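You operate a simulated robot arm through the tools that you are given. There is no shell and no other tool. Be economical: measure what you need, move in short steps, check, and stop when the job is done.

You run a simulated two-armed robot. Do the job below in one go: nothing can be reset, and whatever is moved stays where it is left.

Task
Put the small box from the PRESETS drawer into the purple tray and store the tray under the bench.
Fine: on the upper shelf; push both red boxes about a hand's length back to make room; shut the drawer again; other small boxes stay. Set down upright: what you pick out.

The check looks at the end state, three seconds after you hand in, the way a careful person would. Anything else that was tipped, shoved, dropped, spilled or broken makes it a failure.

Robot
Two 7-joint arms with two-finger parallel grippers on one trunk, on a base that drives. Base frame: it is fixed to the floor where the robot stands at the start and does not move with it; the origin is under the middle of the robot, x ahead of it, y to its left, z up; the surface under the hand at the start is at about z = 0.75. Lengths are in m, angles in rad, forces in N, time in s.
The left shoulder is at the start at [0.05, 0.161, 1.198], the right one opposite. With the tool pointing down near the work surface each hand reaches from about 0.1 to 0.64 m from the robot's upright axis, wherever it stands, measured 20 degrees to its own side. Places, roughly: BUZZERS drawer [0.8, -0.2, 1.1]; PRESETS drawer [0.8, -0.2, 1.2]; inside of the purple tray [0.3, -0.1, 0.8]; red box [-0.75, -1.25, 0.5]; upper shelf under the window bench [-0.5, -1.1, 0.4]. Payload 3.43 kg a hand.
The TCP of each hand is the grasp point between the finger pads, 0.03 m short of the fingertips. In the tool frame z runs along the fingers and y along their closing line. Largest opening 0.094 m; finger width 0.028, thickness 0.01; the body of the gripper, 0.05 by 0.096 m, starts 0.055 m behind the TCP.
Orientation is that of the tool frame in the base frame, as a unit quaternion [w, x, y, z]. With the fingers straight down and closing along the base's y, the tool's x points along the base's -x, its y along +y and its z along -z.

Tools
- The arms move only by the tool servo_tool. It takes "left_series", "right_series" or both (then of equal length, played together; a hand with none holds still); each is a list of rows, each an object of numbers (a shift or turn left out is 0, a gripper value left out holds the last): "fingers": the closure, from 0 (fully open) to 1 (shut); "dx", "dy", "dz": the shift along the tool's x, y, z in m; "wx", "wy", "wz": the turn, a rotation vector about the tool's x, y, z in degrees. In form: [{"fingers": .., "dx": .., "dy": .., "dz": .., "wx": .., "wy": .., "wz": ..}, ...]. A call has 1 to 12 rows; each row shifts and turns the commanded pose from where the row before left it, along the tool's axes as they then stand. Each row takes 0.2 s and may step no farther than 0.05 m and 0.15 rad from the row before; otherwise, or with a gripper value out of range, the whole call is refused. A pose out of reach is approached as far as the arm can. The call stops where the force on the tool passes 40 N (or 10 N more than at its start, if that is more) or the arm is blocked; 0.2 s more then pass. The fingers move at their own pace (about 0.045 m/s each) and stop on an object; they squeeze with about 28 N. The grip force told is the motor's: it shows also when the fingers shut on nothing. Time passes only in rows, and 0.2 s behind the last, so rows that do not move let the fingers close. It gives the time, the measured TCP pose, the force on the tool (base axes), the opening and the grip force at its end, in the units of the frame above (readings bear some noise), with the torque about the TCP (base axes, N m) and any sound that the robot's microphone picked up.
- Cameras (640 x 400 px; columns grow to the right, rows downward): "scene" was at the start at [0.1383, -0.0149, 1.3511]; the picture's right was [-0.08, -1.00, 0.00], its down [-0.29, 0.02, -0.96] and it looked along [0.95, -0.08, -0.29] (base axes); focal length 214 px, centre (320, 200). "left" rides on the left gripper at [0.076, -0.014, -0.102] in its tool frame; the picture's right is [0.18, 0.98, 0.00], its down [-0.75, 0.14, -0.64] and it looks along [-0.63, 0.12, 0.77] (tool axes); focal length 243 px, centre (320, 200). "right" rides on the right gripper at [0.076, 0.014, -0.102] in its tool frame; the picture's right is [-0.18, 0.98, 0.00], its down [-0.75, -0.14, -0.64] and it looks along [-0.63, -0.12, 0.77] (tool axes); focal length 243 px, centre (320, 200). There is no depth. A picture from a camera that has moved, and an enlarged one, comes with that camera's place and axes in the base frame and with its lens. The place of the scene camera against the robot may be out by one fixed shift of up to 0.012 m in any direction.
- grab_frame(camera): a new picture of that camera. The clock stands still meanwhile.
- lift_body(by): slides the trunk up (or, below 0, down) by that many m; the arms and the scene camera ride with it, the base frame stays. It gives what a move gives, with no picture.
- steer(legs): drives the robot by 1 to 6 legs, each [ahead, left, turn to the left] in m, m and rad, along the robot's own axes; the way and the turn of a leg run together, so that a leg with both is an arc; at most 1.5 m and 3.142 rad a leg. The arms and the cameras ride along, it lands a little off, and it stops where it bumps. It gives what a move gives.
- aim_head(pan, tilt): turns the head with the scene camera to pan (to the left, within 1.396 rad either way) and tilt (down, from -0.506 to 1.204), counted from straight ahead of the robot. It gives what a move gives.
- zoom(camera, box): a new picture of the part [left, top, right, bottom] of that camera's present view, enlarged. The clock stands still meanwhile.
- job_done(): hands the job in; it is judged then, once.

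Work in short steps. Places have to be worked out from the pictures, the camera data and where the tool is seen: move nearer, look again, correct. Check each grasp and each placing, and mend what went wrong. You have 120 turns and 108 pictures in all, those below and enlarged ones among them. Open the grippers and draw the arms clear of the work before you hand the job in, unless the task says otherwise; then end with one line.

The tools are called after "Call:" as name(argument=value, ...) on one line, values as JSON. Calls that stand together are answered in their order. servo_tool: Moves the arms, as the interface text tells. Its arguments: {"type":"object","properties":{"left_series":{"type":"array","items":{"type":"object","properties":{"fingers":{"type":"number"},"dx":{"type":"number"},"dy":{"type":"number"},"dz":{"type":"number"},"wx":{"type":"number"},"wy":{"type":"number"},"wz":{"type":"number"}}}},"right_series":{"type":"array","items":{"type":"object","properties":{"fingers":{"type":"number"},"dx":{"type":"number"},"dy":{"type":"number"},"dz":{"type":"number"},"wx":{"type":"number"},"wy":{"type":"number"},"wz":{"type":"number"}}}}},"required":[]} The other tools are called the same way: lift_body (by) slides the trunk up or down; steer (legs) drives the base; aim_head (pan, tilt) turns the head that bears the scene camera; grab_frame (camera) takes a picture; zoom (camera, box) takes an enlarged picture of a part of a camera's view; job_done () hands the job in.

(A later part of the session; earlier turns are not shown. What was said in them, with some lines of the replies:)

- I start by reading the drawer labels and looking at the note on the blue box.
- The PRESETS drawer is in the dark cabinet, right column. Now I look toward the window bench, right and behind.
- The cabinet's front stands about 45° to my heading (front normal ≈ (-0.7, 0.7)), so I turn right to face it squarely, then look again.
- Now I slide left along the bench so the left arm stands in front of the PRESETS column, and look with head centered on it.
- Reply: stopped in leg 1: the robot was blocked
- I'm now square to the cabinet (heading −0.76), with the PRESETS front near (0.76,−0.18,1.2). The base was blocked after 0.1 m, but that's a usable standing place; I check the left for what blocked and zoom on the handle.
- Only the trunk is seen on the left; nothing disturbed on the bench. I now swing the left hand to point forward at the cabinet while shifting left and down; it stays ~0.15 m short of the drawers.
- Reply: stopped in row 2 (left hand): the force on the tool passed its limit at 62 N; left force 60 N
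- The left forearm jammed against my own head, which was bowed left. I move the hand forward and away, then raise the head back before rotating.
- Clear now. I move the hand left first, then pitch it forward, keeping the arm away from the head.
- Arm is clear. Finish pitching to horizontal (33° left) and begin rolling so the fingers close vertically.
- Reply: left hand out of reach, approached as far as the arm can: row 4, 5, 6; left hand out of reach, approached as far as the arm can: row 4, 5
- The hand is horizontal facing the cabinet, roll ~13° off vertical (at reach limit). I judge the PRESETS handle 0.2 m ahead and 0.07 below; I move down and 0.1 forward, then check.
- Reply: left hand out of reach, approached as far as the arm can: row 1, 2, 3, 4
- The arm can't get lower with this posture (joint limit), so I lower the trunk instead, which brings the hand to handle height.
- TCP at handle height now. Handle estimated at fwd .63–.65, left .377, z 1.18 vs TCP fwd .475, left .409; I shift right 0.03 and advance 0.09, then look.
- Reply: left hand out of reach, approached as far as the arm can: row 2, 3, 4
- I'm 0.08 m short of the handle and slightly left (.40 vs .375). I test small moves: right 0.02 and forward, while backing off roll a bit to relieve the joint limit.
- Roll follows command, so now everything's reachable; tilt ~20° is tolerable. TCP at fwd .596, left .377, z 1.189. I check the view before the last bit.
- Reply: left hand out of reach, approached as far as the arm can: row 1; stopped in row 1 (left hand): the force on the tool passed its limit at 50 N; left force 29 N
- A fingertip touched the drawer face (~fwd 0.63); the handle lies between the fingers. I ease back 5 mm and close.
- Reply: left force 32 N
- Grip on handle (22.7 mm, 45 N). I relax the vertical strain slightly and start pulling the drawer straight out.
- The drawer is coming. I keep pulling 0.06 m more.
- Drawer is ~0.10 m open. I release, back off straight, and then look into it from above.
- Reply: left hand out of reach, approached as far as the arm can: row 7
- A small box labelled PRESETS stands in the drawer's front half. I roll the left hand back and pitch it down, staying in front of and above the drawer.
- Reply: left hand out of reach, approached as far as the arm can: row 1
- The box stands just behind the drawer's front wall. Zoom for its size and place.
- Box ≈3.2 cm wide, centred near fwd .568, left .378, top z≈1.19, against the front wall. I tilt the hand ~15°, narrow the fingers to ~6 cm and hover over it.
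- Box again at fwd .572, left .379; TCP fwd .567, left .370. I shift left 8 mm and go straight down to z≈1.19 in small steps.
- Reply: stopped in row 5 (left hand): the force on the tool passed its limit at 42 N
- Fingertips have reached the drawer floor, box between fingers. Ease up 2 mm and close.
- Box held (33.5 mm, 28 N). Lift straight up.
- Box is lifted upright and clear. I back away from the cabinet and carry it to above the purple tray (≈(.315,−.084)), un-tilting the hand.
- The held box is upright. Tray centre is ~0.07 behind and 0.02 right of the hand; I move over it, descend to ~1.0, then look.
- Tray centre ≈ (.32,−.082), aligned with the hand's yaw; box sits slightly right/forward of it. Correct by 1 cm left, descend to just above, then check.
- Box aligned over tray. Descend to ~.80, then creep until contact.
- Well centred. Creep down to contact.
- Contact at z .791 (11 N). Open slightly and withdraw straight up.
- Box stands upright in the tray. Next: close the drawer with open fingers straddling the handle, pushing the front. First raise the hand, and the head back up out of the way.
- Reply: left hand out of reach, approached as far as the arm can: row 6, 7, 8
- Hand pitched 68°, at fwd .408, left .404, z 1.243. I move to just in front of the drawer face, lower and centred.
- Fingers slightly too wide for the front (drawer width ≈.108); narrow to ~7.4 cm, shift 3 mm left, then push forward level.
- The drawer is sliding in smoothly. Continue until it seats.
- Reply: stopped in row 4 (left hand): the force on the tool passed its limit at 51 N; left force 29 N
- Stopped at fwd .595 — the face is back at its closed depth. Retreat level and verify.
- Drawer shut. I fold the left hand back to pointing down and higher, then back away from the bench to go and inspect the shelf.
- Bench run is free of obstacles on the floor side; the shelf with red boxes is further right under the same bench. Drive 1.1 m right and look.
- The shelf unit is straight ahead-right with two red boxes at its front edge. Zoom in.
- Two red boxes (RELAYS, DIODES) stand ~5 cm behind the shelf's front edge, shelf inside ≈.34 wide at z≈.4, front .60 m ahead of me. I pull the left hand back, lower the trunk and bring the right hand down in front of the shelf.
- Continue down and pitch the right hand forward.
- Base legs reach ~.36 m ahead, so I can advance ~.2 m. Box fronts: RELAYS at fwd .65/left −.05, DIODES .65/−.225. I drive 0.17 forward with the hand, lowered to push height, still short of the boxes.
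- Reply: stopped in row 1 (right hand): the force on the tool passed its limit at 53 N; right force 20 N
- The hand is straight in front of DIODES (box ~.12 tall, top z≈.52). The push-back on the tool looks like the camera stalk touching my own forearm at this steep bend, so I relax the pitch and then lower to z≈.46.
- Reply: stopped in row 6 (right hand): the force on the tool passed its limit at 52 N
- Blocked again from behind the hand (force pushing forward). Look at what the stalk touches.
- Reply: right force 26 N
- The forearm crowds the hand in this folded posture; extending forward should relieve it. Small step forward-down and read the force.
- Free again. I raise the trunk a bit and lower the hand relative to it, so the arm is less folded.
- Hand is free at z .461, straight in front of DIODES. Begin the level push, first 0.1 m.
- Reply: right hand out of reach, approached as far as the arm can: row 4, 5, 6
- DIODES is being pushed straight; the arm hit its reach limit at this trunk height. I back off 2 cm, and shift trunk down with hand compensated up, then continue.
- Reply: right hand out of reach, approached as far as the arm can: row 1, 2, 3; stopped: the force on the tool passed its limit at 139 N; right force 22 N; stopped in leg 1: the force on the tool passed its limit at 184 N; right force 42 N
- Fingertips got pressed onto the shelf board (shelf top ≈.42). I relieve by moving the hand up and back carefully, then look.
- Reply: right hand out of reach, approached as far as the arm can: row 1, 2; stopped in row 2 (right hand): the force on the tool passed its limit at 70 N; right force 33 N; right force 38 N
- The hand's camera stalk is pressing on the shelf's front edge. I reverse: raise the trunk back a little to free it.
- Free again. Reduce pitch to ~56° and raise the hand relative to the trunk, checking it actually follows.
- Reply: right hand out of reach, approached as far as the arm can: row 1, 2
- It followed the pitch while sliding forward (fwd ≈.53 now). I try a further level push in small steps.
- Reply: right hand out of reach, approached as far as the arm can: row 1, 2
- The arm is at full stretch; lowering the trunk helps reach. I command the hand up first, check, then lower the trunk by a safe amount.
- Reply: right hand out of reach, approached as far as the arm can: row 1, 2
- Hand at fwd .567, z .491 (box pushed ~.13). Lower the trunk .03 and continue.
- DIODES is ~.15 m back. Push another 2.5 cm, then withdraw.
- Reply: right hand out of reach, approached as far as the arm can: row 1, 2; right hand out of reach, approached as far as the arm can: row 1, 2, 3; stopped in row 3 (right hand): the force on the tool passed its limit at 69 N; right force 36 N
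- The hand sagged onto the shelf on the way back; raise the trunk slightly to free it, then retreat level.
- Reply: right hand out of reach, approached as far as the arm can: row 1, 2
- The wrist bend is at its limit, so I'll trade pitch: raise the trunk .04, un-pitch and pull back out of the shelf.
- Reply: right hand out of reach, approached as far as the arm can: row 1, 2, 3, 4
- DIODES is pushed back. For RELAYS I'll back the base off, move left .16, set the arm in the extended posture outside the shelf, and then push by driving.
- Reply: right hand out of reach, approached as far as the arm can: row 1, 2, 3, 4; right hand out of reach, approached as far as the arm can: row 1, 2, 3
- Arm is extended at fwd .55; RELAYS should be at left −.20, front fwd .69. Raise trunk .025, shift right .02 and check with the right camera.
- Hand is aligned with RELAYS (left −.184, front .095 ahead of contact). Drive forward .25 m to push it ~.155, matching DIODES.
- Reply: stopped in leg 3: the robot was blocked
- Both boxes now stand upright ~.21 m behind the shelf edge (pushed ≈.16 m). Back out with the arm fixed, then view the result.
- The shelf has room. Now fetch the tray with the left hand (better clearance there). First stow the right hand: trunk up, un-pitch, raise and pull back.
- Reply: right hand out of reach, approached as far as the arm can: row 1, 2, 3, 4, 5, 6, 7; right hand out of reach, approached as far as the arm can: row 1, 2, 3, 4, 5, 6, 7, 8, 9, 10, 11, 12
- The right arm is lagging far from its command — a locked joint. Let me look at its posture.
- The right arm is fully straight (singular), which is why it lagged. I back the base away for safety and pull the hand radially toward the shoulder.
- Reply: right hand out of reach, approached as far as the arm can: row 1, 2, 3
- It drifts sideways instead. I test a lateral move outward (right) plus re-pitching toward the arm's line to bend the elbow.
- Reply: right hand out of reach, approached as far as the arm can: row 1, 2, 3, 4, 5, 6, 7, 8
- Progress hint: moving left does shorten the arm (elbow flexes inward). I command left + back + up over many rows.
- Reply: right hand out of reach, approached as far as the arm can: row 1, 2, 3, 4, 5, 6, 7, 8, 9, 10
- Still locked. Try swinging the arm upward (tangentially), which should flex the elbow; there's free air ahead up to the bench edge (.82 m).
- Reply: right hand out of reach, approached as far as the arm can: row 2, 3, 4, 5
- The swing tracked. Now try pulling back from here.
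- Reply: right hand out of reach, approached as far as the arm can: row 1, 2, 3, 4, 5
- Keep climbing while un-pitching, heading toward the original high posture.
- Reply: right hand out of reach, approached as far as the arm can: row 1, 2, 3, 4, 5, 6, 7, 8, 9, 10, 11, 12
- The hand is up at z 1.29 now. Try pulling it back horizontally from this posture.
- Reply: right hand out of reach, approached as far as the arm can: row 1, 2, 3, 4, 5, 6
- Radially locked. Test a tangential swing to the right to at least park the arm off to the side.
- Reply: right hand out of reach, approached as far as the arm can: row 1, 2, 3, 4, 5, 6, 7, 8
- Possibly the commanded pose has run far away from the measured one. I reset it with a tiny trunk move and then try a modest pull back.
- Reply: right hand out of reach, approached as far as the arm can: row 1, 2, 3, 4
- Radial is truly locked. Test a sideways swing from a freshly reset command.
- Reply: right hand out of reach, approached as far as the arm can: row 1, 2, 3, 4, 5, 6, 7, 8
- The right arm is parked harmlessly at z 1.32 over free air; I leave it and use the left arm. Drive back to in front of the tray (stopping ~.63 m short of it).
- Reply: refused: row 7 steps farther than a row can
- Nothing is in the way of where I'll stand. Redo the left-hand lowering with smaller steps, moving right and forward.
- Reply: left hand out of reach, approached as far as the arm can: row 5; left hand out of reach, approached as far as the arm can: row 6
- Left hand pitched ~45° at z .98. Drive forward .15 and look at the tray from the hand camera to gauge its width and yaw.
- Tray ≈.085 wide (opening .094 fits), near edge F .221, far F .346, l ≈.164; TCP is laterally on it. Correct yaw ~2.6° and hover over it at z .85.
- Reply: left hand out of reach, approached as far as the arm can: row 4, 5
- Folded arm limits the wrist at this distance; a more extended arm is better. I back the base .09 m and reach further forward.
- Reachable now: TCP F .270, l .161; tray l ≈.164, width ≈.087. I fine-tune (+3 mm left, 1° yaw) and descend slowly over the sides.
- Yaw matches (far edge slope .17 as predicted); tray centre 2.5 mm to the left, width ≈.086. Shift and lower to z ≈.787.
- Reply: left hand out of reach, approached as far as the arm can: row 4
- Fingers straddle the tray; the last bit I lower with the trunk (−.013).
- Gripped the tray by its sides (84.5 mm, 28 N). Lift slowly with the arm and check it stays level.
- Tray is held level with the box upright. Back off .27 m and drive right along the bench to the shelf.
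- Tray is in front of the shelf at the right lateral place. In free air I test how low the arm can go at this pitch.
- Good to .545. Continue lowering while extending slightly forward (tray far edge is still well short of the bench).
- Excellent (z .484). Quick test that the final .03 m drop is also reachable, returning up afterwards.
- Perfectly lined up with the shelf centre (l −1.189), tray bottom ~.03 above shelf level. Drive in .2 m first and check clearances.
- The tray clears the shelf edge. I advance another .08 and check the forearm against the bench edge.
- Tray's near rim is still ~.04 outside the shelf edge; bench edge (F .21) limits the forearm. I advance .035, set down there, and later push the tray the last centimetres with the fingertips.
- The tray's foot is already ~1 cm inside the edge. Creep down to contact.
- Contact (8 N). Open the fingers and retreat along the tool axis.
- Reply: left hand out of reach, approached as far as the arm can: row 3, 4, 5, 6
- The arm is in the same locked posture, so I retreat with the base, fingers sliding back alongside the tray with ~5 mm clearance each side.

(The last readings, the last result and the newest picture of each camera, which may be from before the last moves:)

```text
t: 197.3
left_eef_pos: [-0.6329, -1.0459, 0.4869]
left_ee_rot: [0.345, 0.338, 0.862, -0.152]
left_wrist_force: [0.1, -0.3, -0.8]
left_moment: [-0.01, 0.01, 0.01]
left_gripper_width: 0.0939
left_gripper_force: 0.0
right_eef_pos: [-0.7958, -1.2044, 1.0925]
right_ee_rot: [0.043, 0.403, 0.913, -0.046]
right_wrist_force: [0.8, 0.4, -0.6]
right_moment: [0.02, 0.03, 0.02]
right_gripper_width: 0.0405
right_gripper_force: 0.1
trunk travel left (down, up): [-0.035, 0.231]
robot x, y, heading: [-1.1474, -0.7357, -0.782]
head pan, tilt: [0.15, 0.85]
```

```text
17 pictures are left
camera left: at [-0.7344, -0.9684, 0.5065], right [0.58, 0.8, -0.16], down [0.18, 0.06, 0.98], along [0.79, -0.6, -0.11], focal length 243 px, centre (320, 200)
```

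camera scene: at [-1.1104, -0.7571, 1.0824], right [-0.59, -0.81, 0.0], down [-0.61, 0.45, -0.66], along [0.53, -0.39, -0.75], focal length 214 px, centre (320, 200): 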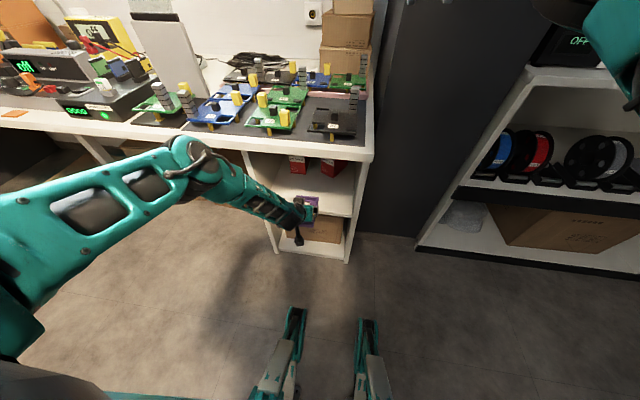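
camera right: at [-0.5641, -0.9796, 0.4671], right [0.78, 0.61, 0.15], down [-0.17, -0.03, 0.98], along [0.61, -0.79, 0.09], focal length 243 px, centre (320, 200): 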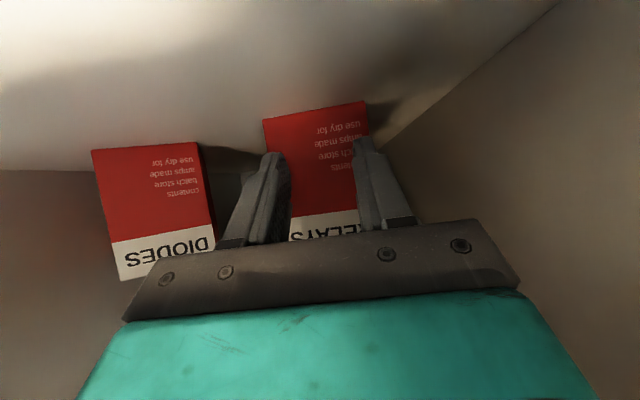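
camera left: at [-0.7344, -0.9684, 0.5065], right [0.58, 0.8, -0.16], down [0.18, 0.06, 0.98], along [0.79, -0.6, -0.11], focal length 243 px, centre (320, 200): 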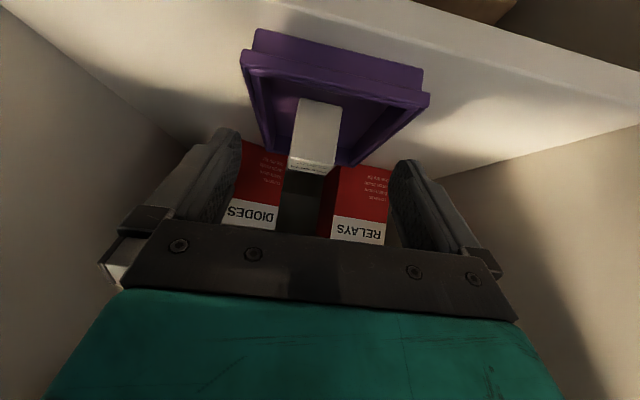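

Tray stands fully on the shelf (near edge ~3 cm inside), box upright, red boxes standing behind. Back out fully, open both grippers, and take a final look.

Call:
steer(legs=[[-0.45, 0, 0]])

Call:
servo_tool(left_series=[{"fingers": 0}, {}, {}], right_series=[{"fingers": 0}, {}, {}])

Call:
grab_frame(camera="scene")

Call:
zoom(camera="left", box=[160, 40, 480, 240])

```text
t: 200.1
left_eef_pos: [-0.9591, -0.7239, 0.4868]
left_ee_rot: [0.347, 0.34, 0.86, -0.154]
left_wrist_force: [0.1, 0.3, -0.6]
left_moment: [0.04, 0.01, 0.01]
left_gripper_width: 0.0944
left_gripper_force: 0.0
right_eef_pos: [-1.1207, -0.8822, 1.0922]
right_ee_rot: [0.043, 0.405, 0.912, -0.046]
right_wrist_force: [0.2, -0.2, 0.6]
right_moment: [0.0, 0.0, 0.02]
right_gripper_width: 0.0404
right_gripper_force: 0.0
trunk travel left (down, up): [-0.035, 0.231]
robot x, y, heading: [-1.4713, -0.4117, -0.788]
head pan, tilt: [0.15, 0.85]
```

```text
t: 200.9
left_eef_pos: [-0.9585, -0.7237, 0.486]
left_ee_rot: [0.346, 0.34, 0.861, -0.154]
left_wrist_force: [-0.1, 0.2, -0.1]
left_moment: [-0.04, 0.0, -0.01]
left_gripper_width: 0.0939
left_gripper_force: 0.0
right_eef_pos: [-1.1211, -0.8824, 1.0918]
right_ee_rot: [0.044, 0.405, 0.912, -0.045]
right_wrist_force: [-0.2, 0.4, -0.4]
right_moment: [0.04, -0.01, -0.01]
right_gripper_width: 0.0938
right_gripper_force: 0.0
trunk travel left (down, up): [-0.035, 0.231]
robot x, y, heading: [-1.472, -0.4121, -0.792]
head pan, tilt: [0.15, 0.85]
```

```text
16 pictures are left
camera scene: at [-1.3743, -0.4938, 1.1125], right [-0.59, -0.8, 0.0], down [-0.6, 0.45, -0.66], along [0.53, -0.39, -0.75], focal length 214 px, centre (320, 200)
```

scene: 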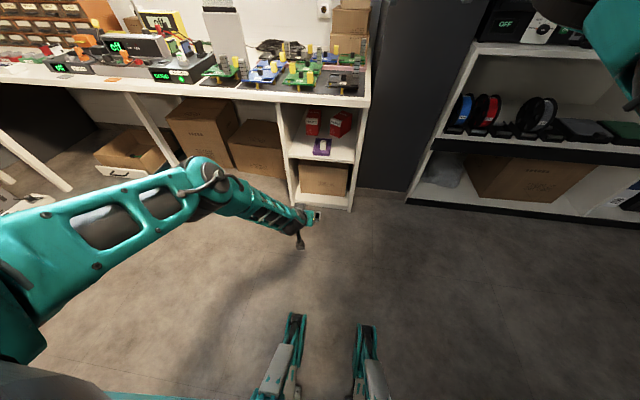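

```text
2.00 times, centred on (320, 140) of left
camera zoom: at [-1.0594, -0.6465, 0.5066], right [0.58, 0.8, -0.16], down [0.18, 0.06, 0.98], along [0.79, -0.6, -0.11], focal length 485 px, centre (320, 320)
```

zoom: 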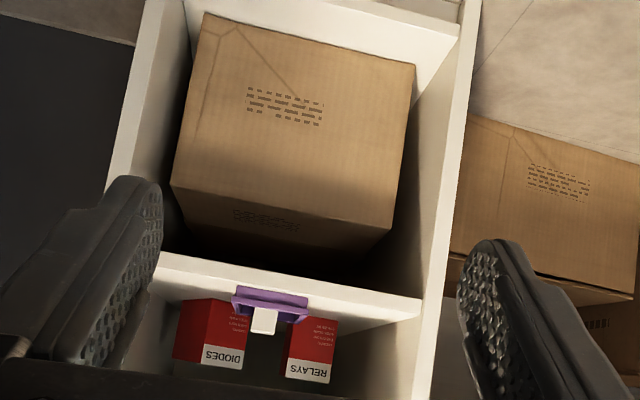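

One enlarged final check of shelf and tray.

Call:
zoom(camera="scene", box=[270, 80, 380, 210])

```text
3.08 times, centred on (325, 145) of scene
camera zoom: at [-1.3743, -0.4938, 1.1125], right [-0.59, -0.8, 0.0], down [-0.6, 0.45, -0.66], along [0.53, -0.39, -0.75], focal length 660 px, centre (305, 369)
```

zoom: 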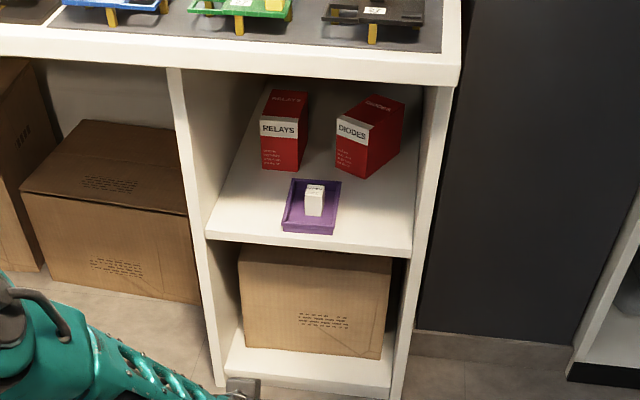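

Everything is in place: tray on the upper shelf with the upright box, both red boxes standing pushed back, drawer shut, hands open and clear. Handing in.

Call:
job_done()

```text
The job is handed in.
```

The PRESETS box is upright in the purple tray, and the tray sits on the upper shelf under the window bench. Both red boxes are pushed back about 16 cm (DIODES turned slightly), and the PRESETS drawer is shut.
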